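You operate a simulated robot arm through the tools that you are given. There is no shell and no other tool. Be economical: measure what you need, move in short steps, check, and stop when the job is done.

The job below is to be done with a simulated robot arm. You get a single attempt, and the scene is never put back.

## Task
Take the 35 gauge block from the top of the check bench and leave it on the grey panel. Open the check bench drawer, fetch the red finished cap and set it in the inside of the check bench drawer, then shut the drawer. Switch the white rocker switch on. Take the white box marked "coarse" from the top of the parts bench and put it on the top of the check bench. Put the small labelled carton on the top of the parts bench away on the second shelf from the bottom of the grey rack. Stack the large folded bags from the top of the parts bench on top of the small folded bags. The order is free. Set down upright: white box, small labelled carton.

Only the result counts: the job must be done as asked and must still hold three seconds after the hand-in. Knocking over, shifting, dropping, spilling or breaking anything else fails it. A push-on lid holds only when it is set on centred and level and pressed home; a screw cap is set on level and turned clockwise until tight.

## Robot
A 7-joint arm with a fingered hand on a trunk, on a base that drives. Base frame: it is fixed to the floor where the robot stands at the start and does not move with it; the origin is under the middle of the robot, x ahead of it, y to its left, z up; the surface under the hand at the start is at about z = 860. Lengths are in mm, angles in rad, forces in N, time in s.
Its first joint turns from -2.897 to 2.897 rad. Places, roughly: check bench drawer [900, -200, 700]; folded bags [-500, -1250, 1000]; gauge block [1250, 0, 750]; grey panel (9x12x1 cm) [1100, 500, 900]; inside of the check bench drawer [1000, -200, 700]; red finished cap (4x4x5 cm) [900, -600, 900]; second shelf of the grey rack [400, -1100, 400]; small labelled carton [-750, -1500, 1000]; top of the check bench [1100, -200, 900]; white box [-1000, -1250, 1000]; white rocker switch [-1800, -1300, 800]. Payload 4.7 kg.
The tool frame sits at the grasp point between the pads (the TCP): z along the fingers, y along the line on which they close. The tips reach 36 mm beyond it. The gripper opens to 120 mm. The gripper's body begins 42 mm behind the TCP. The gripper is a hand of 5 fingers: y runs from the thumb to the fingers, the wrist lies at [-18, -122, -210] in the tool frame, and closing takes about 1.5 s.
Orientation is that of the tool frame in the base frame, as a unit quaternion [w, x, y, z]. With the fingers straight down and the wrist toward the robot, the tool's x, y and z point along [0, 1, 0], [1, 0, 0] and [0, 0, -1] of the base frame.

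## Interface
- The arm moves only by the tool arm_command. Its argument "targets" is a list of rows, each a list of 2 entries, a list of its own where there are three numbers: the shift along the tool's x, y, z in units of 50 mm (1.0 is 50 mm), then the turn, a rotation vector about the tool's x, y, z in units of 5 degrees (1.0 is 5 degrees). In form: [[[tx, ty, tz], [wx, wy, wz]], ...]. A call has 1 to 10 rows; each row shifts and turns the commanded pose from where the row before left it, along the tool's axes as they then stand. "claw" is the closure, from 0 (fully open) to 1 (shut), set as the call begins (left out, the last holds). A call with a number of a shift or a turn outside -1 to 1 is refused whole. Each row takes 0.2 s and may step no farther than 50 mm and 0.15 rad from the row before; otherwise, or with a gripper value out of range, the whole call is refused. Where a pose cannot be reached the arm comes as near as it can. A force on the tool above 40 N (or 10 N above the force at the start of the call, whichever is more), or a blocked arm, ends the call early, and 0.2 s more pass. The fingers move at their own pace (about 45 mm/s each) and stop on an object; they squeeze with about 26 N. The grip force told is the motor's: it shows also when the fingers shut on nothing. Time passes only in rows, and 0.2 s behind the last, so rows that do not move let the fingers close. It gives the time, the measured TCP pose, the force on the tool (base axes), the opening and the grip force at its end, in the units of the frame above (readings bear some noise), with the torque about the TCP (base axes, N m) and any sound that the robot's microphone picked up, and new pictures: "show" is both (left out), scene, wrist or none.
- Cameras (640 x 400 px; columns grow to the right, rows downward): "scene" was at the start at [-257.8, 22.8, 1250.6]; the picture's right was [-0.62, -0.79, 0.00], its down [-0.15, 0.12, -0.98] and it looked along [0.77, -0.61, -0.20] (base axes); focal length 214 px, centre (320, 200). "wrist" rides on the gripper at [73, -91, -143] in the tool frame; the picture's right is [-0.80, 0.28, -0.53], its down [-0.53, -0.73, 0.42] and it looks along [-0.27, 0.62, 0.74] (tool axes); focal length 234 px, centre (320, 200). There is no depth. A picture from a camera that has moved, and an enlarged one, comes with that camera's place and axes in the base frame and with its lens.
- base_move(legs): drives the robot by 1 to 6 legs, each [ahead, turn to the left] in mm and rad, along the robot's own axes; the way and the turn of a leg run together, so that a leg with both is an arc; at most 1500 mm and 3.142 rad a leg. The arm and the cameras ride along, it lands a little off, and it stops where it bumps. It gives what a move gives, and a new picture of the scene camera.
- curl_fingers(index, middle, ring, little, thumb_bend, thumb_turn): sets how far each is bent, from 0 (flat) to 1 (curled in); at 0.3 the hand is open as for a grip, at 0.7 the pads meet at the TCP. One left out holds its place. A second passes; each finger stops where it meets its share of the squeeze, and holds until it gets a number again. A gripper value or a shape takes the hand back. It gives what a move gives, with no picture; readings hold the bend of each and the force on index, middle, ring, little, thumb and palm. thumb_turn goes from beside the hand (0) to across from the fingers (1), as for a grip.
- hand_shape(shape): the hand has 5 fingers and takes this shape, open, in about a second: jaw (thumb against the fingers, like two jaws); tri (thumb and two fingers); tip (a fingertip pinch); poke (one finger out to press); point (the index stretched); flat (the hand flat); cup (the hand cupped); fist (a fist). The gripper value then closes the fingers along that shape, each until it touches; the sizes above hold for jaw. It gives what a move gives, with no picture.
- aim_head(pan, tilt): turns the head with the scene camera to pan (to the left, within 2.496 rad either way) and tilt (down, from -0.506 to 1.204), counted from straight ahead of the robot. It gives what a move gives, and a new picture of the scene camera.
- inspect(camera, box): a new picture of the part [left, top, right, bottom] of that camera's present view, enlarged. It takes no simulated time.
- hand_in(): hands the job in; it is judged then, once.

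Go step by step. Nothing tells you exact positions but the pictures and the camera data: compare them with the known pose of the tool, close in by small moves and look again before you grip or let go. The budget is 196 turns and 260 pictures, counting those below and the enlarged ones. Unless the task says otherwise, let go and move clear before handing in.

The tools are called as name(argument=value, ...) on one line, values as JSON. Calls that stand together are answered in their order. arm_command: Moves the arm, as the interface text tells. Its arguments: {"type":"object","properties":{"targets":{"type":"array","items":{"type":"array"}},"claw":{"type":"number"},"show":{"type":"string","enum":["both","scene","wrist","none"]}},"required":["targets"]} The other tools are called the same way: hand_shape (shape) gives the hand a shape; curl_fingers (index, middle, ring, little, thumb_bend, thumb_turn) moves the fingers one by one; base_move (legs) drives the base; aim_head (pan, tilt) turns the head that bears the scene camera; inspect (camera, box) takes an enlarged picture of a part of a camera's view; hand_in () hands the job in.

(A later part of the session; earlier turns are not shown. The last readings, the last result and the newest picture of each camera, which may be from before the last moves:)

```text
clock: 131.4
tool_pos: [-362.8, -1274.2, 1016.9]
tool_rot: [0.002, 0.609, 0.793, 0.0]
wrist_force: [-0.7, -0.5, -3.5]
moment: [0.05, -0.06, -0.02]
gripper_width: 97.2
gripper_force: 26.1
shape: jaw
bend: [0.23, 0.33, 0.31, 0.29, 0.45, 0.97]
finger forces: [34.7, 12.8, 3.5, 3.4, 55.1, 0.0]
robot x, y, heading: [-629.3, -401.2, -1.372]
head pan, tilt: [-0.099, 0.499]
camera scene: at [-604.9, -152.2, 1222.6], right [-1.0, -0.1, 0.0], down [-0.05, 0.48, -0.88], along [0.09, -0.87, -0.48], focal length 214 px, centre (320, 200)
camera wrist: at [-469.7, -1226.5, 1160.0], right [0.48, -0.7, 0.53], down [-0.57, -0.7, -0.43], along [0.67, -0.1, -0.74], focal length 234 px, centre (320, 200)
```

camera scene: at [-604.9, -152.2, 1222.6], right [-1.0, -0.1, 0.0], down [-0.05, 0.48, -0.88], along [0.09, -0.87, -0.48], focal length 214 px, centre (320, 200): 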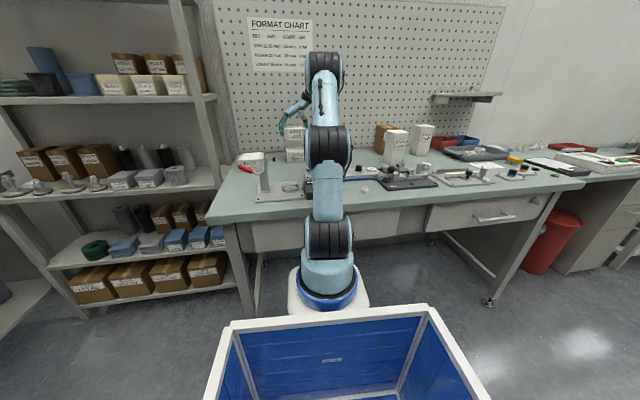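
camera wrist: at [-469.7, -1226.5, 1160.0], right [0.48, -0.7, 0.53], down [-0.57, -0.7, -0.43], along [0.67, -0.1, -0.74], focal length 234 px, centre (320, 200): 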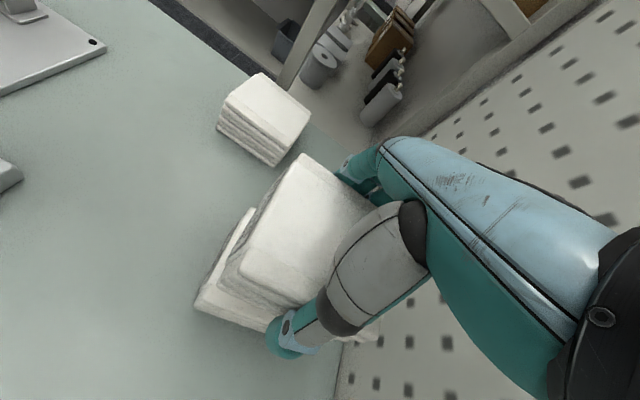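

inspect(camera="wrist", box=[170, 130, 410, 370])

inspect(camera="scene", box=[230, 100, 350, 200])

```text
1.67 times, centred on (290, 250) of wrist
camera zoom: at [-469.7, -1226.5, 1160.0], right [0.48, -0.7, 0.53], down [-0.57, -0.7, -0.43], along [0.67, -0.1, -0.74], focal length 390 px, centre (370, 117)
```

zoom: 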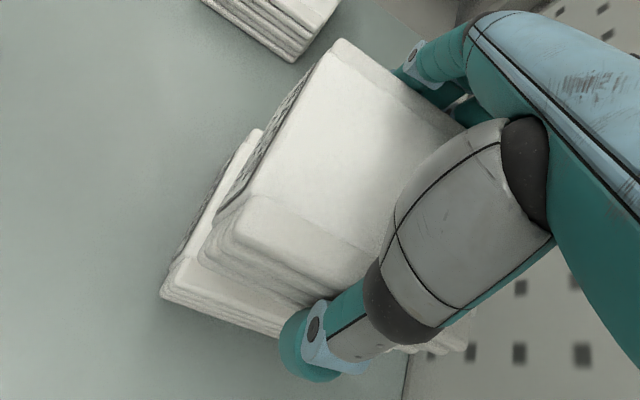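

```text
4.00 times, centred on (290, 150) of scene
camera zoom: at [-604.9, -152.2, 1222.6], right [-1.0, -0.1, 0.0], down [-0.05, 0.48, -0.88], along [0.09, -0.87, -0.48], focal length 858 px, centre (440, 400)
```

zoom: 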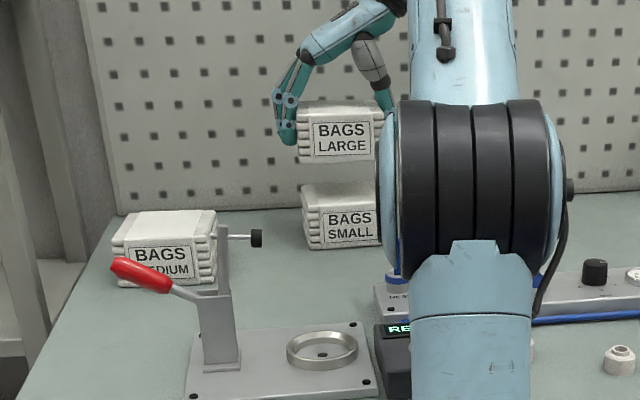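

Alignment is good to a few millimetres. I'll lower onto the small bags.

arm_command(targets=[[[0.04, -0.07, 0.5], [0, 0, 0]], [[0, 0, 0.4], [0, 0, 0]]], show="none")

arm_command(targets=[[[0, 0, 0.1], [0, 0, 0]]], show="none")

inspect(camera="scene", box=[230, 100, 350, 200])

```text
clock: 132.0
tool_pos: [-366.0, -1271.8, 975.1]
tool_rot: [0.001, 0.608, 0.794, 0.001]
wrist_force: [0.1, 0.0, -3.0]
moment: [0.0, 0.01, 0.01]
gripper_width: 97.1
gripper_force: 26.0
shape: jaw
bend: [0.23, 0.33, 0.31, 0.29, 0.45, 0.97]
finger forces: [34.8, 12.9, 3.4, 3.3, 55.0, 0.0]
robot x, y, heading: [-623.6, -402.4, -1.372]
head pan, tilt: [-0.099, 0.499]
```

```text
clock: 132.4
tool_pos: [-367.2, -1272.4, 969.5]
tool_rot: [0.001, 0.609, 0.793, 0.0]
wrist_force: [0.1, -0.4, -3.6]
moment: [-0.01, 0.0, 0.01]
gripper_width: 96.8
gripper_force: 25.7
shape: jaw
bend: [0.23, 0.33, 0.31, 0.29, 0.45, 0.97]
finger forces: [34.7, 13.0, 3.5, 3.3, 55.0, 0.1]
robot x, y, heading: [-629.2, -400.8, -1.369]
head pan, tilt: [-0.099, 0.499]
```

```text
4.00 times, centred on (290, 150) of scene
camera zoom: at [-604.8, -152.1, 1222.5], right [-1.0, -0.1, 0.0], down [-0.05, 0.48, -0.88], along [0.09, -0.87, -0.48], focal length 858 px, centre (440, 400)
```

zoom: 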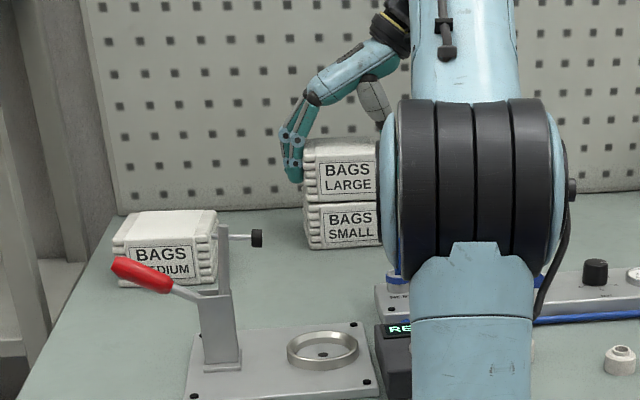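

arm_command(targets=[[[0, 0, 0.08], [0, 0, 0]]], show="none")

arm_command(targets=[[[0, 0, 0.06], [0, 0, 0]]], show="none")

arm_command(targets=[[[0, 0, 0.05], [0, 0, 0]]], show="none")

```text
clock: 132.8
tool_pos: [-367.4, -1271.7, 967.7]
tool_rot: [0.004, 0.609, 0.793, -0.002]
wrist_force: [-0.4, 0.7, 10.5]
moment: [-0.42, -0.08, -0.04]
gripper_width: 97.0
gripper_force: 25.8
shape: jaw
bend: [0.23, 0.33, 0.31, 0.29, 0.45, 0.97]
finger forces: [34.9, 12.5, 3.3, 6.0, 57.1, 0.0]
robot x, y, heading: [-621.3, -401.1, -1.372]
head pan, tilt: [-0.099, 0.499]
```

```text
clock: 133.2
tool_pos: [-366.7, -1272.0, 966.3]
tool_rot: [0.005, 0.608, 0.794, -0.002]
wrist_force: [-1.4, -0.9, 35.2]
moment: [-0.38, 0.17, -0.03]
gripper_width: 96.9
gripper_force: 26.0
shape: jaw
bend: [0.23, 0.33, 0.31, 0.29, 0.45, 0.97]
finger forces: [34.5, 12.6, 3.3, 6.7, 61.6, 0.1]
robot x, y, heading: [-630.7, -400.3, -1.377]
head pan, tilt: [-0.099, 0.499]
```

```text
clock: 133.6
tool_pos: [-367.2, -1273.2, 969.4]
tool_rot: [0.007, 0.609, 0.793, -0.002]
wrist_force: [-1.5, 0.4, 12.0]
moment: [-0.26, 0.26, -0.06]
gripper_width: 96.9
gripper_force: 26.4
shape: jaw
bend: [0.23, 0.33, 0.31, 0.29, 0.45, 0.97]
finger forces: [33.8, 12.7, 3.3, 4.5, 57.0, 0.1]
robot x, y, heading: [-626.9, -396.2, -1.368]
head pan, tilt: [-0.099, 0.499]
stopped in row 1: the force on the tool passed its limit at 48 N (the readings are from after the stop); the commanded pose is now the measured one
```

arm_command(targets=[[[0, 0, 0.02], [0, 0, 0]], [[0, 0, 0], [0, 0, 0]], [[0, 0, 0], [0, 0, 0]], [[0, 0, 0], [0, 0, 0]]], claw=0, show="none")

curl_fingers(index=0.22, middle=0.22, ring=0.22, little=0.22, thumb_bend=0.15, thumb_turn=1)

arm_command(targets=[[[0, 0, -0.3], [0, 0, 0]], [[0, 0, -0.7], [0, 0, 0]], [[0, 0, -0.8], [0, 0, 0]], [[0, 0, -0.8], [0, 0, 0]]], show="both")

```text
clock: 134.6
tool_pos: [-366.0, -1272.0, 967.7]
tool_rot: [0.007, 0.609, 0.793, -0.003]
wrist_force: [4.4, 1.9, 34.5]
moment: [0.15, -0.23, -0.13]
gripper_width: 119.8
gripper_force: 0.1
shape: jaw
bend: [0.25, 0.3, 0.3, 0.29, 0.26, 0.97]
finger forces: [17.6, 0.0, 0.0, 3.5, 13.9, 0.0]
robot x, y, heading: [-625.5, -400.0, -1.372]
head pan, tilt: [-0.099, 0.499]
```

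```text
clock: 135.6
tool_pos: [-367.2, -1273.8, 965.1]
tool_rot: [0.005, 0.609, 0.793, -0.002]
wrist_force: [-0.3, 0.9, 0.2]
moment: [-0.01, -0.03, 0.0]
gripper_width: 152.8
gripper_force: 1.5
shape: fingers
bend: [0.22, 0.22, 0.22, 0.22, 0.14, 0.96]
finger forces: [1.0, 0.1, 0.0, 0.1, 1.1, 0.0]
robot x, y, heading: [-628.9, -401.8, -1.368]
head pan, tilt: [-0.099, 0.499]
```

```text
clock: 136.6
tool_pos: [-365.2, -1273.7, 1092.9]
tool_rot: [0.005, 0.609, 0.793, -0.002]
wrist_force: [0.7, -0.1, -1.1]
moment: [0.03, 0.04, -0.01]
gripper_width: 151.1
gripper_force: 0.1
shape: fingers
bend: [0.22, 0.22, 0.22, 0.22, 0.15, 0.96]
finger forces: [0.0, 0.0, 0.0, 0.0, 0.1, 0.1]
robot x, y, heading: [-623.4, -399.2, -1.371]
head pan, tilt: [-0.099, 0.499]
camera scene: at [-604.7, -152.3, 1222.6], right [-1.0, -0.1, 0.0], down [-0.05, 0.48, -0.88], along [0.09, -0.87, -0.48], focal length 214 px, centre (320, 200)
camera wrist: at [-473.7, -1225.6, 1236.4], right [0.47, -0.7, 0.53], down [-0.57, -0.71, -0.42], along [0.67, -0.1, -0.73], focal length 234 px, centre (320, 200)
```

scene: 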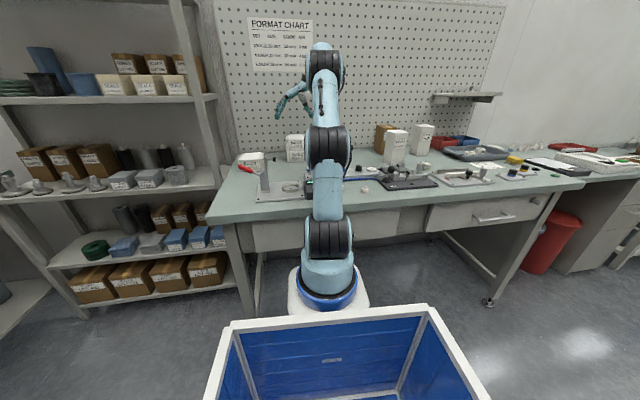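
wrist: 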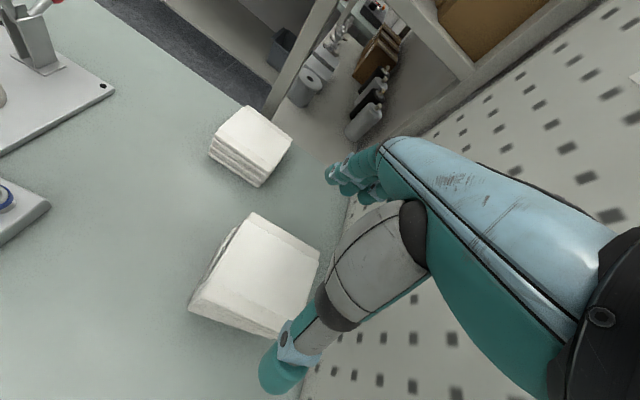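

The large bags sit squarely on the small ones. Next I move over the coarse box.

arm_command(targets=[[[0, 0, -0.8], [0, 0, 0]], [[0, 0, -0.6], [0, 0, 0]], [[0.29, -0.95, 0], [0, 0, 0]], [[0.29, -0.95, 0], [0, 0, 0]], [[0.29, -0.95, 0], [0, 0, 0]], [[0.29, -0.95, 0], [0, 0, 0]], [[0.29, -0.95, 0], [0, 0, 0]]], claw=0, show="none")

arm_command(targets=[[[0.29, -0.95, 0], [0, 0, 0]], [[0.29, -0.95, 0], [0, 0, 0]], [[0.29, -0.95, 0], [0, 0, 0]]], show="wrist")

```text
clock: 138.2
tool_pos: [-612.3, -1259.7, 1160.5]
tool_rot: [0.006, 0.608, 0.794, -0.002]
wrist_force: [0.8, 0.0, -0.1]
moment: [-0.04, 0.07, -0.03]
gripper_width: 119.9
gripper_force: 0.1
shape: jaw
bend: [0.3, 0.3, 0.3, 0.3, 0.3, 0.98]
finger forces: [0.1, 0.0, 0.1, 0.0, 0.1, 0.0]
robot x, y, heading: [-626.4, -401.0, -1.371]
head pan, tilt: [-0.099, 0.499]
```

```text
clock: 139.0
tool_pos: [-732.2, -1232.9, 1120.9]
tool_rot: [0.005, 0.608, 0.794, -0.002]
wrist_force: [0.2, -0.7, 0.6]
moment: [-0.03, 0.08, -0.01]
gripper_width: 119.9
gripper_force: 0.0
shape: jaw
bend: [0.3, 0.3, 0.3, 0.3, 0.3, 0.98]
finger forces: [0.0, 0.0, 0.0, 0.0, 0.0, 0.0]
out of reach, approached as far as the arm can: row 1, 2, 3
robot x, y, heading: [-624.5, -401.4, -1.367]
head pan, tilt: [-0.099, 0.499]
camera wrist: at [-838.9, -1184.9, 1263.9], right [0.48, -0.7, 0.54], down [-0.57, -0.71, -0.42], along [0.67, -0.1, -0.73], focal length 234 px, centre (320, 200)
```

wrist: 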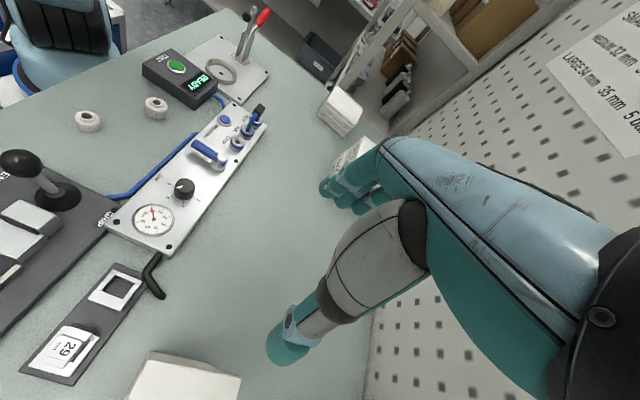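

That yaw runs out of reach on the right side, so I'll turn the hand back so the wrist points to the robot and grip the box front-to-back.

arm_command(targets=[[[0, 0, 0], [0, 0, 1]], [[0, 0, 0], [0, 0, 1]], [[0, 0, 0], [0, 0, 1]], [[0, 0, 0], [0, 0, 1]], [[0, 0, 0], [0, 0, 1]], [[0, 0, 0], [0, 0, 1]], [[0, 0, 0], [0, 0, 1]], [[0, 0, 0], [0, 0, 1]], [[0, 0, 0], [0, 0, 1]], [[0, 0, 0], [0, 0, 1]]], show="none")

arm_command(targets=[[[0, 0, 0], [0, 0, 1]], [[0, 0, 0], [0, 0, 1]], [[0, 0, 0], [0, 0, 1]], [[0, 0, 0], [0, 0, 1]], [[0, 0, 0], [0, 0, 1]], [[0, 0, 0], [0, 0, 1]], [[0, 0, 0], [0, 0, 1]], [[0, 0, 0], [0, 0, 1]]], show="wrist")

```text
clock: 141.2
tool_pos: [-732.4, -1234.6, 1121.7]
tool_rot: [0.006, 0.887, 0.462, 0.001]
wrist_force: [0.4, 0.0, -0.3]
moment: [0.01, -0.03, 0.01]
gripper_width: 119.7
gripper_force: 0.0
shape: jaw
bend: [0.3, 0.3, 0.3, 0.3, 0.3, 0.98]
finger forces: [0.0, 0.1, 0.0, 0.0, 0.0, 0.0]
robot x, y, heading: [-626.9, -404.0, -1.371]
head pan, tilt: [-0.099, 0.499]
```

```text
clock: 143.0
tool_pos: [-732.0, -1234.9, 1122.2]
tool_rot: [0.004, 0.991, 0.13, 0.002]
wrist_force: [0.0, -0.8, 1.0]
moment: [0.01, -0.01, -0.02]
gripper_width: 120.1
gripper_force: 0.1
shape: jaw
bend: [0.3, 0.3, 0.3, 0.3, 0.3, 0.98]
finger forces: [0.0, 0.1, 0.0, 0.0, 0.0, 0.0]
robot x, y, heading: [-625.0, -402.9, -1.367]
head pan, tilt: [-0.099, 0.499]
camera wrist: at [-686.2, -1126.2, 1264.4], right [-0.71, -0.47, 0.53], down [-0.7, 0.57, -0.43], along [-0.09, -0.67, -0.73], focal length 234 px, centre (320, 200)
```

wrist: 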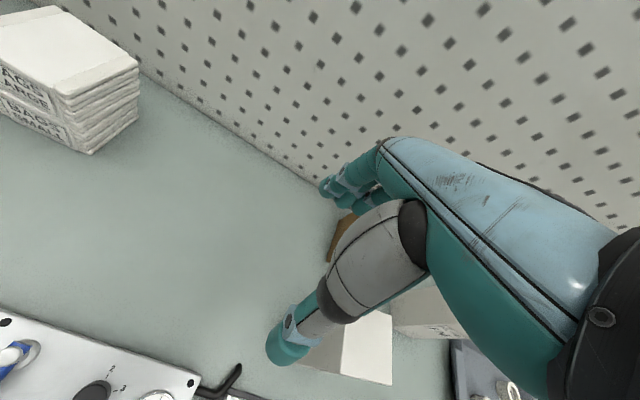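

arm_command(targets=[[[-0.86, -0.13, 0], [0, 0, 0]], [[-0.86, -0.13, 0], [0, 0, 0]], [[-0.86, -0.13, 0], [0, 0, 0]]], show="both")

inspect(camera="scene", box=[350, 80, 470, 180])

```text
clock: 143.8
tool_pos: [-861.0, -1252.9, 1120.9]
tool_rot: [0.005, 0.991, 0.132, 0.002]
wrist_force: [0.2, 0.0, 1.0]
moment: [-0.02, 0.06, 0.01]
gripper_width: 120.1
gripper_force: 0.0
shape: jaw
bend: [0.3, 0.3, 0.3, 0.3, 0.3, 0.98]
finger forces: [0.0, 0.0, 0.0, 0.0, 0.1, 0.0]
robot x, y, heading: [-621.9, -397.3, -1.374]
head pan, tilt: [-0.099, 0.499]
camera scene: at [-604.8, -151.9, 1222.5], right [-1.0, -0.1, 0.0], down [-0.05, 0.48, -0.88], along [0.09, -0.87, -0.48], focal length 214 px, centre (320, 200)
camera wrist: at [-815.1, -1143.2, 1263.6], right [-0.71, -0.47, 0.53], down [-0.7, 0.56, -0.43], along [-0.09, -0.68, -0.73], focal length 234 px, centre (320, 200)
```

scene: 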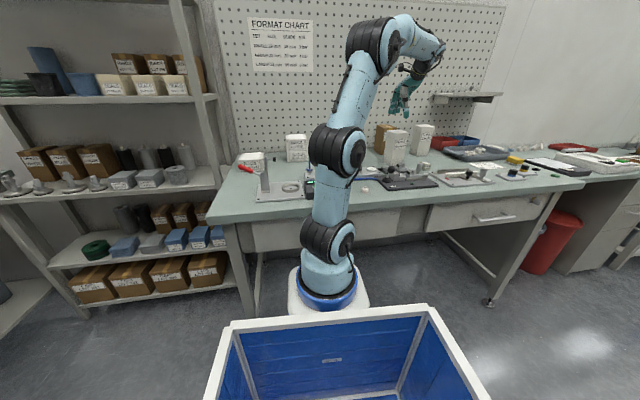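
wrist: 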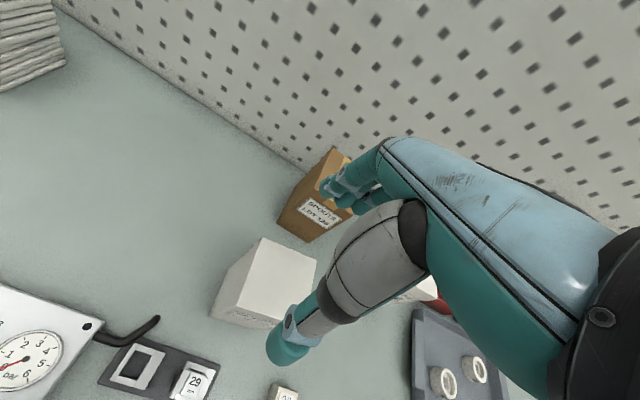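

```text
4.00 times, centred on (410, 130) of scene
camera zoom: at [-604.8, -151.9, 1222.5], right [-1.0, -0.1, 0.0], down [-0.05, 0.48, -0.88], along [0.09, -0.87, -0.48], focal length 858 px, centre (-40, 480)
```

zoom: 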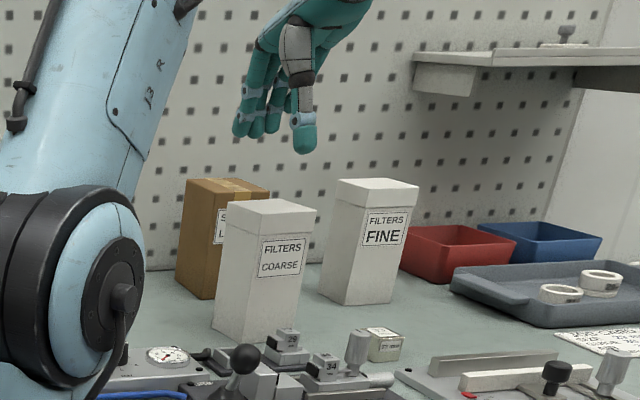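

Box centre is at about [-869, -1255], top at z≈1012, with the carton well behind. I'll go down around it.

arm_command(targets=[[[-0.17, 0, 0.7], [0, 0, 0]], [[0, 0, 0.7], [0, 0, 0]], [[0, 0, 0.5], [0, 0, 0]]], show="wrist")

```text
clock: 144.6
tool_pos: [-868.4, -1252.7, 1024.6]
tool_rot: [0.006, 0.991, 0.13, 0.001]
wrist_force: [0.7, 0.8, 0.5]
moment: [0.01, 0.04, 0.06]
gripper_width: 120.3
gripper_force: 0.1
shape: jaw
bend: [0.3, 0.3, 0.3, 0.3, 0.3, 0.98]
finger forces: [0.1, 0.0, 0.0, 0.0, 0.0, 0.0]
robot x, y, heading: [-629.1, -399.7, -1.371]
head pan, tilt: [-0.099, 0.499]
camera wrist: at [-823.4, -1144.0, 1167.7], right [-0.71, -0.47, 0.53], down [-0.7, 0.57, -0.43], along [-0.09, -0.68, -0.73], focal length 234 px, centre (320, 200)
```

wrist: 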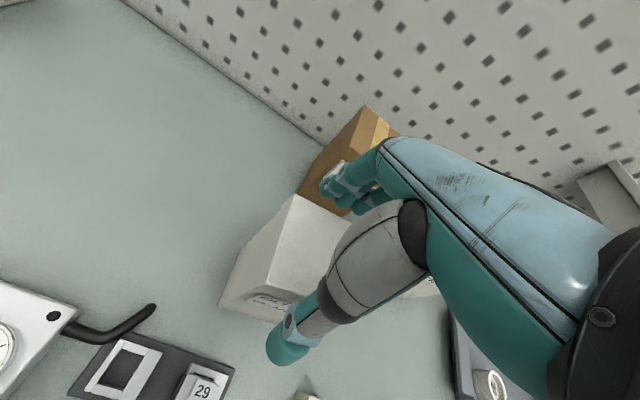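

arm_command(targets=[[[0, 0, 0.4], [0, 0, 0]], [[0, 0, 0.4], [0, 0, 0]]], show="none")

arm_command(targets=[[[0, 0, 0], [0, 0, 0]], [[0, 0, 0], [0, 0, 0]], [[0, 0, 0], [0, 0, 0]], [[0, 0, 0], [0, 0, 0]], [[0, 0, 0], [0, 0, 0]], [[0, 0, 0], [0, 0, 0]]], claw=1, show="wrist")

```text
clock: 145.2
tool_pos: [-870.1, -1252.8, 989.2]
tool_rot: [0.006, 0.991, 0.131, 0.0]
wrist_force: [-0.7, 1.9, 10.5]
moment: [0.42, 0.07, 0.04]
gripper_width: 119.8
gripper_force: 0.0
shape: jaw
bend: [0.3, 0.3, 0.3, 0.3, 0.29, 0.98]
finger forces: [0.0, 0.0, 0.0, 0.1, 9.2, 0.1]
robot x, y, heading: [-620.7, -397.7, -1.371]
head pan, tilt: [-0.099, 0.499]
```

```text
clock: 146.6
tool_pos: [-871.6, -1252.6, 988.4]
tool_rot: [0.006, 0.991, 0.131, 0.002]
wrist_force: [-0.4, 5.5, 23.8]
moment: [-0.18, -0.14, 0.19]
gripper_width: 86.8
gripper_force: 26.5
shape: jaw
bend: [0.74, 0.42, 0.38, 0.44, 0.49, 0.98]
finger forces: [16.4, 9.6, 3.6, 0.1, 46.1, 0.0]
robot x, y, heading: [-619.9, -397.3, -1.372]
head pan, tilt: [-0.099, 0.499]
camera wrist: at [-824.6, -1143.2, 1131.1], right [-0.71, -0.47, 0.53], down [-0.7, 0.56, -0.43], along [-0.09, -0.68, -0.73], focal length 234 px, centre (320, 200)
```

wrist: 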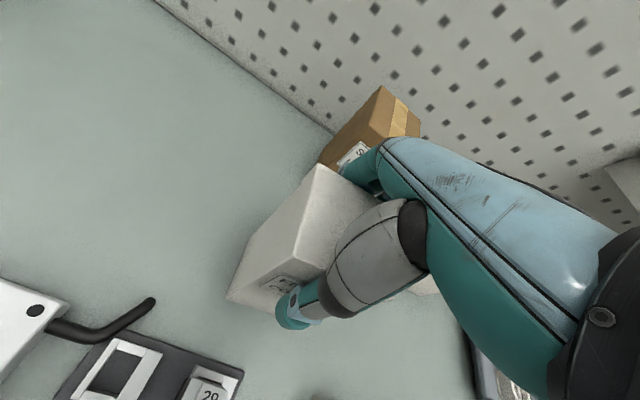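

The thumb base presses on the box top. I'll release, rise a little and grip again.

arm_command(targets=[[[0, 0, 0], [0, 0, 0]], [[0, 0, 0], [0, 0, 0]], [[0, 0, 0], [0, 0, 0]], [[0, 0, 0], [0, 0, 0]], [[0, 0, 0], [0, 0, 0]], [[0, 0, -0.3], [0, 0, 0]]], claw=0, show="wrist")

```text
clock: 148.0
tool_pos: [-870.9, -1253.2, 1001.2]
tool_rot: [0.004, 0.991, 0.131, 0.002]
wrist_force: [0.1, 0.4, -0.4]
moment: [0.03, -0.03, -0.06]
gripper_width: 120.0
gripper_force: 0.1
shape: jaw
bend: [0.3, 0.3, 0.3, 0.3, 0.3, 0.98]
finger forces: [0.0, 0.1, 0.0, 0.0, 0.0, 0.0]
robot x, y, heading: [-627.5, -400.7, -1.373]
head pan, tilt: [-0.099, 0.499]
camera wrist: at [-824.8, -1143.7, 1143.9], right [-0.71, -0.47, 0.52], down [-0.7, 0.57, -0.43], along [-0.09, -0.67, -0.73], focal length 234 px, centre (320, 200)
```

wrist: 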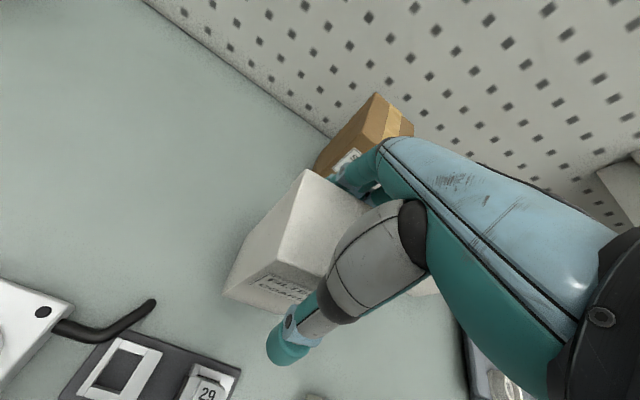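

arm_command(targets=[[[0, -0.12, 0], [0, 0, 0]], [[0, 0, 0], [0, 0, 0]], [[0, 0, 0], [0, 0, 0]], [[0, 0, 0], [0, 0, 0]], [[0, 0, 0], [0, 0, 0]], [[0, 0, 0], [0, 0, 0]], [[0, 0, 0], [0, 0, 0]]], claw=1, show="wrist")

```text
clock: 149.6
tool_pos: [-872.5, -1246.7, 1000.4]
tool_rot: [0.005, 0.991, 0.13, 0.002]
wrist_force: [0.7, 0.0, -0.2]
moment: [0.04, -0.03, -0.01]
gripper_width: 69.7
gripper_force: 26.4
shape: jaw
bend: [0.74, 0.41, 0.39, 0.41, 0.67, 1.0]
finger forces: [13.0, 7.0, 2.6, 0.0, 23.0, 0.0]
robot x, y, heading: [-628.5, -401.2, -1.371]
head pan, tilt: [-0.099, 0.499]
camera wrist: at [-826.0, -1138.2, 1144.1], right [-0.71, -0.47, 0.53], down [-0.7, 0.57, -0.43], along [-0.09, -0.68, -0.73], focal length 234 px, centre (320, 200)
```

wrist: 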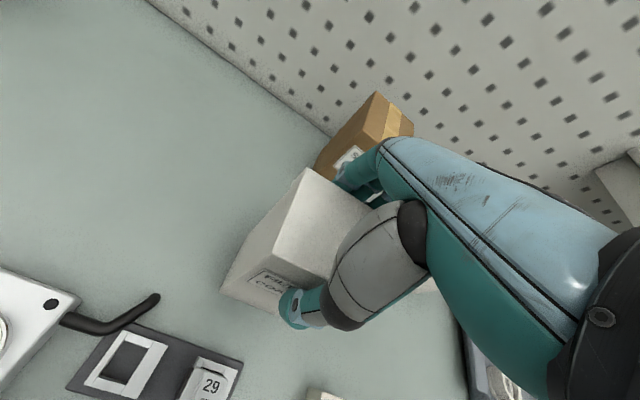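

Clean grip, 70 mm. Lift.

arm_command(targets=[[[0, 0, -0.2], [0, 0, 0]], [[0, 0, -0.5], [0, 0, 0]], [[0, 0, -0.8], [0, 0, 0]], [[0, 0, -0.8], [0, 0, 0]], [[0, 0, -0.8], [0, 0, 0]]], show="both")

```text
clock: 150.8
tool_pos: [-871.4, -1244.4, 1157.8]
tool_rot: [0.005, 0.991, 0.131, 0.002]
wrist_force: [-0.8, -0.6, -2.0]
moment: [0.01, -0.01, 0.0]
gripper_width: 69.3
gripper_force: 25.3
shape: jaw
bend: [0.74, 0.41, 0.39, 0.41, 0.67, 1.0]
finger forces: [13.1, 7.1, 2.8, 0.0, 23.0, 0.1]
robot x, y, heading: [-624.5, -401.5, -1.374]
head pan, tilt: [-0.099, 0.499]
camera scene: at [-605.0, -152.2, 1222.6], right [-1.0, -0.1, 0.0], down [-0.05, 0.48, -0.88], along [0.09, -0.87, -0.48], focal length 214 px, centre (320, 200)
camera wrist: at [-826.0, -1137.2, 1300.8], right [-0.71, -0.47, 0.52], down [-0.7, 0.57, -0.43], along [-0.09, -0.67, -0.73], focal length 234 px, centre (320, 200)
```

scene: 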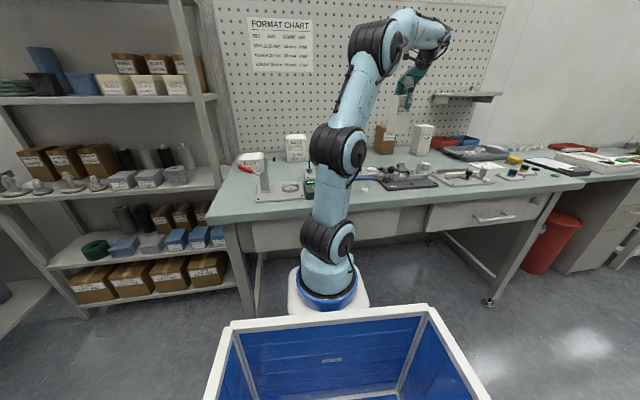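
wrist: 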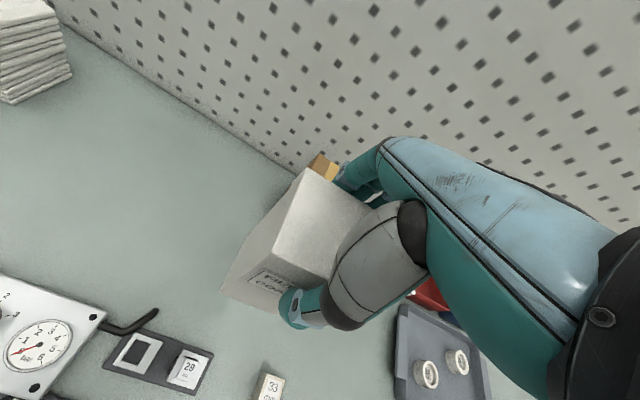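

The box is held upright. I'll retract and raise the arm, then drive to the check bench, aiming to set it near [1070, -210] where the top is free.

arm_command(targets=[[[0.5, -0.83, -0.2], [0, 0, 0]], [[0.5, -0.83, -0.2], [0, 0, 0]], [[0.5, -0.83, -0.2], [0, 0, 0]], [[0.5, -0.83, -0.2], [0, 0, 0]], [[0, 0, -0.5], [0, 0, 0]]], show="none")

base_move(legs=[[-160, 0], [0, 1.43], [860, 0]])

```text
clock: 152.0
tool_pos: [-817.9, -1057.6, 1219.9]
tool_rot: [0.005, 0.991, 0.131, 0.002]
wrist_force: [0.1, 0.6, -1.9]
moment: [-0.01, -0.03, 0.02]
gripper_width: 69.7
gripper_force: 25.6
shape: jaw
bend: [0.74, 0.41, 0.39, 0.41, 0.67, 1.0]
finger forces: [13.0, 7.1, 2.9, 0.0, 23.3, 0.1]
robot x, y, heading: [-628.2, -403.3, -1.371]
head pan, tilt: [-0.099, 0.499]
```

```text
clock: 161.0
tool_pos: [808.6, -501.6, 1220.0]
tool_rot: [0.002, 0.671, 0.742, 0.004]
wrist_force: [0.0, 0.4, -1.7]
moment: [-0.03, 0.01, -0.02]
gripper_width: 69.1
gripper_force: 26.1
shape: jaw
bend: [0.74, 0.41, 0.4, 0.41, 0.67, 1.0]
finger forces: [12.8, 7.0, 2.7, 0.0, 22.9, 0.0]
robot x, y, heading: [190.8, -206.2, 0.038]
head pan, tilt: [-0.099, 0.499]
camera scene: at [-51.2, -142.7, 1222.5], right [-0.06, -1.0, 0.0], down [-0.48, 0.03, -0.88], along [0.88, -0.06, -0.48], focal length 214 px, centre (320, 200)
```

scene: 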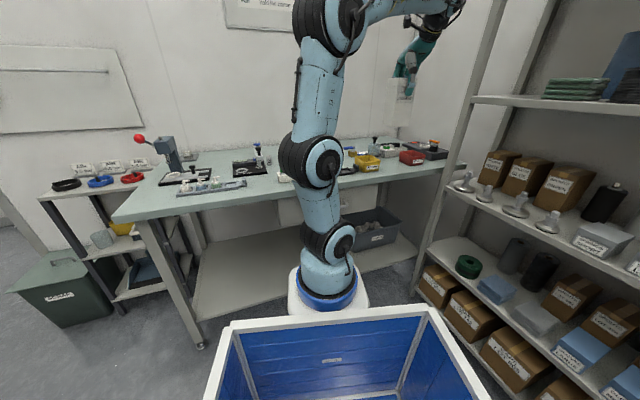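

arm_command(targets=[[[0.66, 0.72, 0], [0, 0, 0]], [[0.66, 0.72, 0], [0, 0, 0]], [[0.66, 0.72, 0], [0, 0, 0]], [[0.66, 0.72, 0], [0, 0, 0]], [[0.66, 0.72, 0], [0, 0, 0]], [[0.66, 0.72, 0], [0, 0, 0]], [[0.66, 0.72, 0], [0, 0, 0]], [[0.66, 0.72, 0], [0, 0, 0]]], show="wrist")

```text
clock: 162.8
tool_pos: [1069.5, -209.8, 1224.4]
tool_rot: [0.002, 0.671, 0.742, 0.006]
wrist_force: [-0.9, -0.9, -0.7]
moment: [0.0, -0.03, 0.0]
gripper_width: 69.0
gripper_force: 26.2
shape: jaw
bend: [0.74, 0.41, 0.4, 0.41, 0.67, 1.0]
finger forces: [13.2, 7.0, 2.9, 0.1, 23.0, 0.0]
robot x, y, heading: [191.3, -201.6, 0.034]
head pan, tilt: [-0.099, 0.499]
camera wrist: at [970.6, -147.1, 1367.6], right [0.35, -0.77, 0.53], down [-0.67, -0.6, -0.43], along [0.65, -0.2, -0.73], focal length 234 px, centre (320, 200)
```

wrist: 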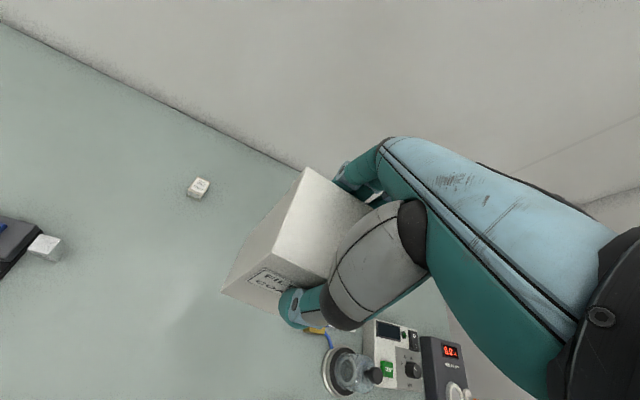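

The spot below is free. Lower the box.

arm_command(targets=[[[0, 0, 0.85], [0, 0, 0]], [[0, 0, 0.85], [0, 0, 0]], [[0, 0, 0.85], [0, 0, 0]], [[0, 0, 0.85], [0, 0, 0]], [[0, 0, 0.7], [0, 0, 0]]], show="wrist")

arm_command(targets=[[[0, 0, 0.15], [0, 0, 0]], [[0, 0, 0.08], [0, 0, 0]]], show="none")

```text
clock: 164.0
tool_pos: [1071.6, -209.0, 1020.5]
tool_rot: [0.003, 0.671, 0.742, 0.004]
wrist_force: [-0.3, 0.1, -0.4]
moment: [-0.01, -0.01, 0.01]
gripper_width: 69.0
gripper_force: 26.8
shape: jaw
bend: [0.74, 0.41, 0.4, 0.41, 0.67, 1.0]
finger forces: [12.9, 6.8, 3.0, 0.0, 22.9, 0.0]
robot x, y, heading: [193.8, -201.5, 0.038]
head pan, tilt: [-0.099, 0.499]
camera wrist: at [971.5, -144.8, 1162.7], right [0.35, -0.77, 0.53], down [-0.67, -0.6, -0.43], along [0.65, -0.2, -0.73], focal length 234 px, centre (320, 200)
```

wrist: 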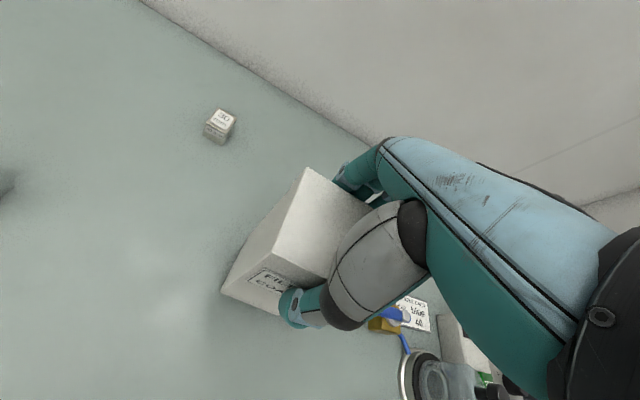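

```text
clock: 164.6
tool_pos: [1071.1, -206.7, 1006.5]
tool_rot: [0.002, 0.671, 0.741, 0.005]
wrist_force: [-0.5, 0.3, -1.7]
moment: [-0.05, 0.0, 0.04]
gripper_width: 69.1
gripper_force: 25.9
shape: jaw
bend: [0.74, 0.41, 0.4, 0.41, 0.67, 1.0]
finger forces: [12.9, 6.9, 3.0, 0.0, 22.8, 0.0]
robot x, y, heading: [193.4, -204.2, 0.037]
head pan, tilt: [-0.099, 0.499]
```

arm_command(targets=[[[0, 0, 0.06], [0, 0, 0]]], show="none")

arm_command(targets=[[[0, 0, 0.05], [0, 0, 0]]], show="none")

arm_command(targets=[[[0, 0, 0.04], [0, 0, 0]]], show="none")

```text
clock: 165.0
tool_pos: [1069.7, -208.8, 1003.7]
tool_rot: [0.002, 0.671, 0.741, 0.005]
wrist_force: [-0.5, 0.9, -2.1]
moment: [-0.01, 0.04, 0.02]
gripper_width: 69.1
gripper_force: 26.2
shape: jaw
bend: [0.74, 0.41, 0.4, 0.41, 0.67, 1.0]
finger forces: [12.9, 6.9, 3.0, 0.1, 22.9, 0.1]
robot x, y, heading: [192.1, -206.2, 0.038]
head pan, tilt: [-0.099, 0.499]
```

```text
clock: 165.4
tool_pos: [1071.4, -206.7, 1002.9]
tool_rot: [0.002, 0.671, 0.741, 0.005]
wrist_force: [0.4, -0.4, -1.8]
moment: [-0.02, 0.02, 0.01]
gripper_width: 69.1
gripper_force: 25.7
shape: jaw
bend: [0.74, 0.41, 0.4, 0.41, 0.67, 1.0]
finger forces: [13.0, 6.9, 3.1, 0.1, 22.7, 0.1]
robot x, y, heading: [192.0, -204.4, 0.04]
head pan, tilt: [-0.099, 0.499]
```

```text
clock: 165.8
tool_pos: [1072.6, -208.3, 1001.5]
tool_rot: [0.003, 0.671, 0.741, 0.006]
wrist_force: [-0.6, -1.5, 4.0]
moment: [-0.02, 0.06, 0.07]
gripper_width: 69.0
gripper_force: 25.9
shape: jaw
bend: [0.74, 0.41, 0.4, 0.41, 0.67, 1.0]
finger forces: [13.1, 7.2, 3.2, 0.0, 23.7, 0.0]
robot x, y, heading: [193.0, -202.9, 0.04]
head pan, tilt: [-0.099, 0.499]
```

Contact at z≈1001. I'll press 1 mm more and release.

arm_command(targets=[[[0, 0, 0.02], [0, 0, 0]], [[0, 0, 0], [0, 0, 0]]], show="none")

arm_command(targets=[[[0, 0, 0], [0, 0, 0]], [[0, 0, 0], [0, 0, 0]], [[0, 0, 0], [0, 0, 0]], [[0, 0, 0], [0, 0, 0]], [[0, 0, 0], [0, 0, 0]], [[0, 0, 0], [0, 0, 0]]], claw=0, show="wrist")

arm_command(targets=[[[0, 0, -0.4], [0, 0, 0]], [[0, 0, -0.8], [0, 0, 0]], [[0, 0, -1], [0, 0, 0]], [[0, 0, -1], [0, 0, 0]], [[0, 0, -1], [0, 0, 0]]], show="wrist")

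```text
clock: 166.4
tool_pos: [1072.0, -208.2, 1000.6]
tool_rot: [0.004, 0.671, 0.741, 0.006]
wrist_force: [1.3, -2.3, 9.8]
moment: [-0.08, 0.0, 0.03]
gripper_width: 68.7
gripper_force: 26.1
shape: jaw
bend: [0.74, 0.41, 0.4, 0.41, 0.67, 1.0]
finger forces: [13.8, 7.7, 3.6, 0.0, 24.0, 0.0]
robot x, y, heading: [194.8, -205.3, 0.039]
head pan, tilt: [-0.099, 0.499]
```

```text
clock: 167.8
tool_pos: [1071.3, -207.8, 999.9]
tool_rot: [0.002, 0.672, 0.741, 0.005]
wrist_force: [-0.2, -0.1, 0.3]
moment: [0.01, 0.01, -0.03]
gripper_width: 119.4
gripper_force: 0.0
shape: jaw
bend: [0.3, 0.3, 0.3, 0.3, 0.3, 0.98]
finger forces: [0.0, 0.0, 0.0, 0.1, 0.0, 0.0]
robot x, y, heading: [192.5, -205.7, 0.039]
head pan, tilt: [-0.099, 0.499]
camera wrist: at [972.1, -145.2, 1142.0], right [0.35, -0.77, 0.53], down [-0.67, -0.6, -0.43], along [0.65, -0.2, -0.73], focal length 234 px, centre (320, 200)
```

wrist: 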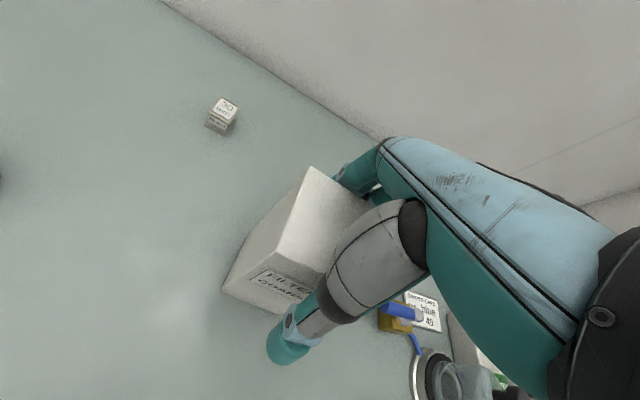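

```text
clock: 169.0
tool_pos: [1070.3, -212.0, 1207.7]
tool_rot: [0.002, 0.671, 0.741, 0.004]
wrist_force: [0.0, -0.2, -0.4]
moment: [0.0, 0.05, 0.02]
gripper_width: 119.6
gripper_force: 0.0
shape: jaw
bend: [0.3, 0.3, 0.3, 0.3, 0.3, 0.98]
finger forces: [0.0, 0.0, 0.1, 0.0, 0.1, 0.0]
robot x, y, heading: [192.7, -206.1, 0.038]
head pan, tilt: [-0.099, 0.499]
camera wrist: at [970.7, -148.4, 1350.4], right [0.35, -0.77, 0.53], down [-0.67, -0.6, -0.43], along [0.65, -0.2, -0.73], focal length 234 px, centre (320, 200)
```

wrist: 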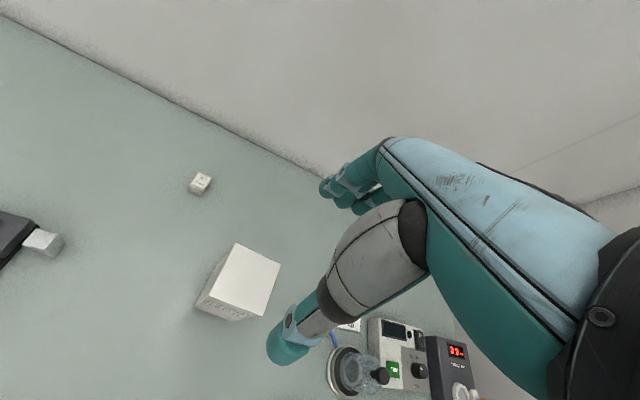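

The white box stands on the check bench. Now I look at the rack for room on its second shelf from the bottom.

arm_command(targets=[[[0, -1, 0], [0, 0, 0]], [[0, -1, 0], [0, 0, 0]], [[0, -1, 0], [0, 0, 0]], [[0, -1, 0], [0, 0, 0]], [[0, -1, 0], [0, 0, 0]], [[0, -1, 0], [0, 0, 0]]], show="none")

base_move(legs=[[-350, 0]])

aim_head(pan=-1.0, tilt=0.6)

inspect(camera="scene", box=[160, 120, 480, 320])

```text
clock: 170.4
tool_pos: [770.1, -240.4, 1205.1]
tool_rot: [0.002, 0.671, 0.742, 0.005]
wrist_force: [1.1, 0.1, -0.5]
moment: [0.03, 0.07, 0.02]
gripper_width: 119.8
gripper_force: 0.1
shape: jaw
bend: [0.3, 0.3, 0.3, 0.3, 0.3, 0.98]
finger forces: [0.0, 0.1, 0.1, 0.1, 0.0, 0.1]
robot x, y, heading: [194.8, -205.6, 0.039]
head pan, tilt: [-0.099, 0.499]
```

```text
clock: 172.7
tool_pos: [425.6, -254.4, 1205.6]
tool_rot: [0.002, 0.672, 0.74, 0.005]
wrist_force: [1.3, -0.4, 0.3]
moment: [0.01, -0.01, 0.01]
gripper_width: 119.7
gripper_force: 0.1
shape: jaw
bend: [0.3, 0.3, 0.3, 0.3, 0.3, 0.98]
finger forces: [0.0, 0.0, 0.1, 0.0, 0.0, 0.0]
robot x, y, heading: [-154.1, -219.4, 0.031]
head pan, tilt: [-0.099, 0.499]
camera scene: at [-394.7, -153.7, 1222.5], right [-0.07, -1.0, 0.0], down [-0.48, 0.03, -0.88], along [0.88, -0.06, -0.48], focal length 214 px, centre (320, 200)
```

scene: 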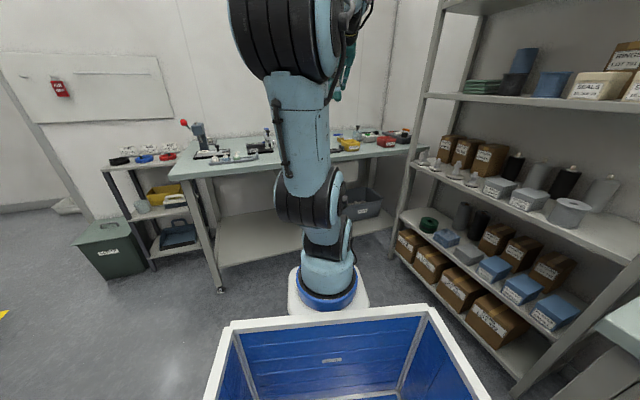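

```text
clock: 173.8
tool_pos: [425.0, -253.5, 1204.8]
tool_rot: [0.002, 0.672, 0.74, 0.006]
wrist_force: [-0.7, 0.0, 0.2]
moment: [0.01, -0.01, 0.03]
gripper_width: 119.8
gripper_force: 0.0
shape: jaw
bend: [0.3, 0.3, 0.3, 0.3, 0.3, 0.98]
finger forces: [0.0, 0.0, 0.0, 0.0, 0.0, 0.0]
robot x, y, heading: [-151.6, -216.6, 0.033]
head pan, tilt: [-1.0, 0.6]
camera scene: at [-435.3, -220.4, 1213.4], right [-0.82, -0.57, 0.0], down [-0.32, 0.46, -0.83], along [0.47, -0.68, -0.56], focal length 214 px, centre (320, 200)
```

scene: 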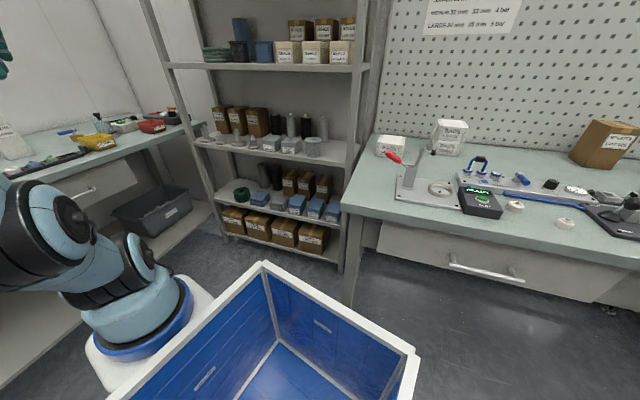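

```text
2.00 times, centred on (320, 220) of scene
camera zoom: at [-435.3, -220.4, 1213.4], right [-0.82, -0.57, 0.0], down [-0.32, 0.46, -0.83], along [0.47, -0.68, -0.56], focal length 429 px, centre (320, 160)
```

zoom: 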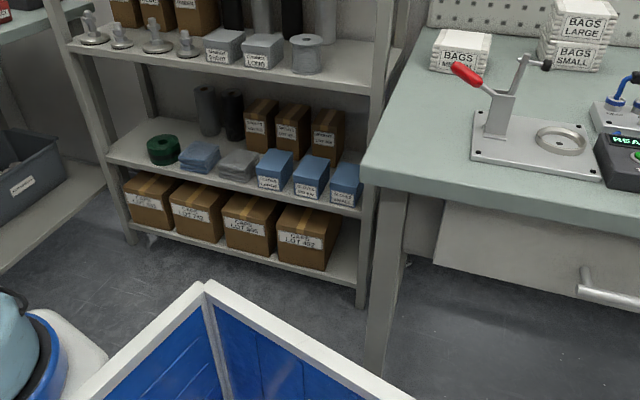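

inspect(camera="scene", box=[205, 150, 349, 240])

inspect(camera="scene", box=[540, 100, 640, 200])

```text
4.44 times, centred on (277, 195) of scene
camera zoom: at [-435.3, -220.4, 1213.4], right [-0.82, -0.57, 0.0], down [-0.32, 0.46, -0.83], along [0.47, -0.68, -0.56], focal length 953 px, centre (511, 222)
```

zoom: 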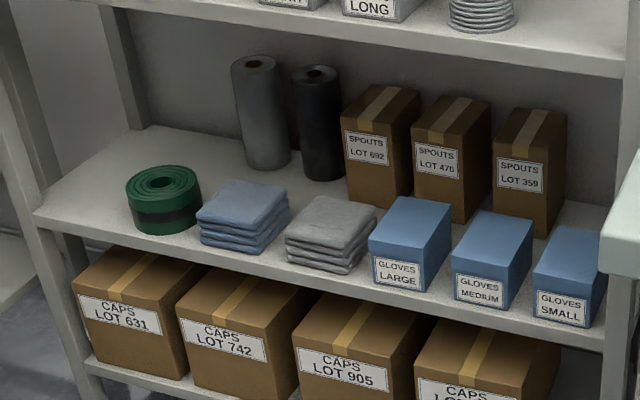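

```text
4.00 times, centred on (590, 150) of scene
camera zoom: at [-435.3, -220.4, 1213.4], right [-0.82, -0.57, 0.0], down [-0.32, 0.46, -0.83], along [0.47, -0.68, -0.56], focal length 858 px, centre (-760, 400)
```

zoom: 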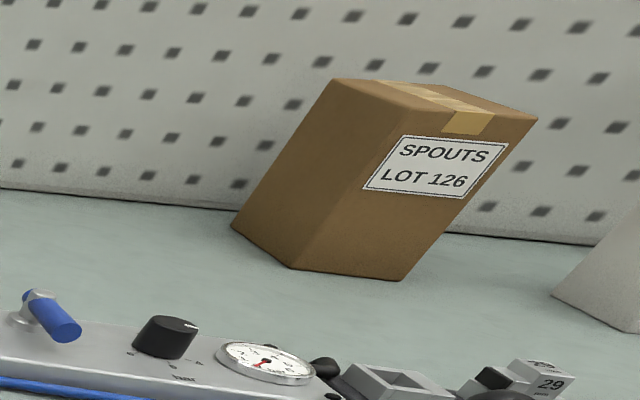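

The rack's second shelf (z≈390) has a free zone at its left end, left of the green tape. The carton ("SPOUTS LOT 126") is at about [-860, -1450]; I drive in front of it.

base_move(legs=[[-940, 0], [0, -1.36]])

aim_head(pan=0.25, tilt=0.4)

```text
clock: 182.0
tool_pos: [-965.4, -821.0, 1206.3]
tool_rot: [0.005, 0.987, 0.162, 0.002]
wrist_force: [0.1, -0.2, 0.4]
moment: [0.02, 0.02, -0.02]
gripper_width: 119.8
gripper_force: 0.1
shape: jaw
bend: [0.3, 0.3, 0.3, 0.3, 0.3, 0.98]
finger forces: [0.1, 0.0, 0.0, 0.0, 0.0, 0.0]
robot x, y, heading: [-1061.6, -247.2, -1.307]
head pan, tilt: [-1.0, 0.6]
camera scene: at [-1132.0, 24.3, 1213.4], right [-0.74, 0.67, 0.0], down [0.38, 0.42, -0.83], along [-0.56, -0.61, -0.56], focal length 214 px, centre (320, 200)
```

scene: 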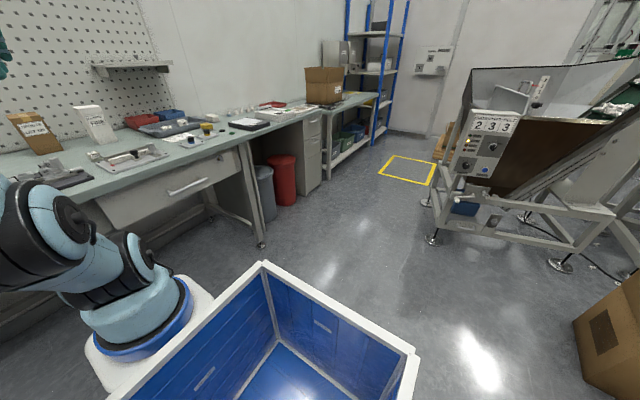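

```text
clock: 183.4
tool_pos: [-966.5, -820.2, 1205.2]
tool_rot: [0.005, 0.987, 0.162, 0.003]
wrist_force: [0.2, -0.1, -0.3]
moment: [0.01, 0.0, 0.0]
gripper_width: 119.9
gripper_force: 0.1
shape: jaw
bend: [0.3, 0.3, 0.3, 0.3, 0.3, 0.98]
finger forces: [0.0, 0.0, 0.0, 0.0, 0.1, 0.0]
robot x, y, heading: [-1063.2, -251.1, -1.315]
head pan, tilt: [0.25, 0.4]
camera scene: at [-1027.3, 8.9, 1231.6], right [-0.87, -0.49, 0.0], down [-0.19, 0.34, -0.92], along [0.45, -0.8, -0.39], focal length 214 px, centre (320, 200)
```

scene: 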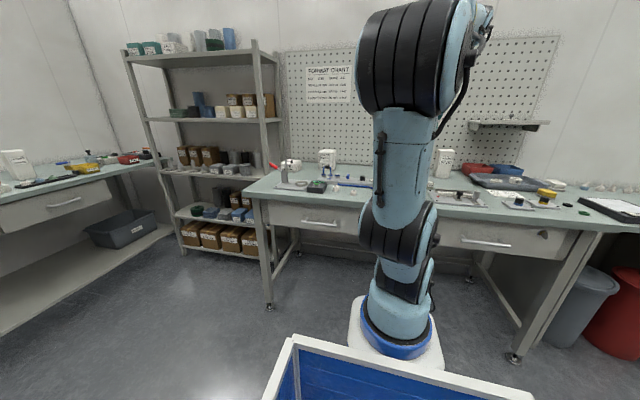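

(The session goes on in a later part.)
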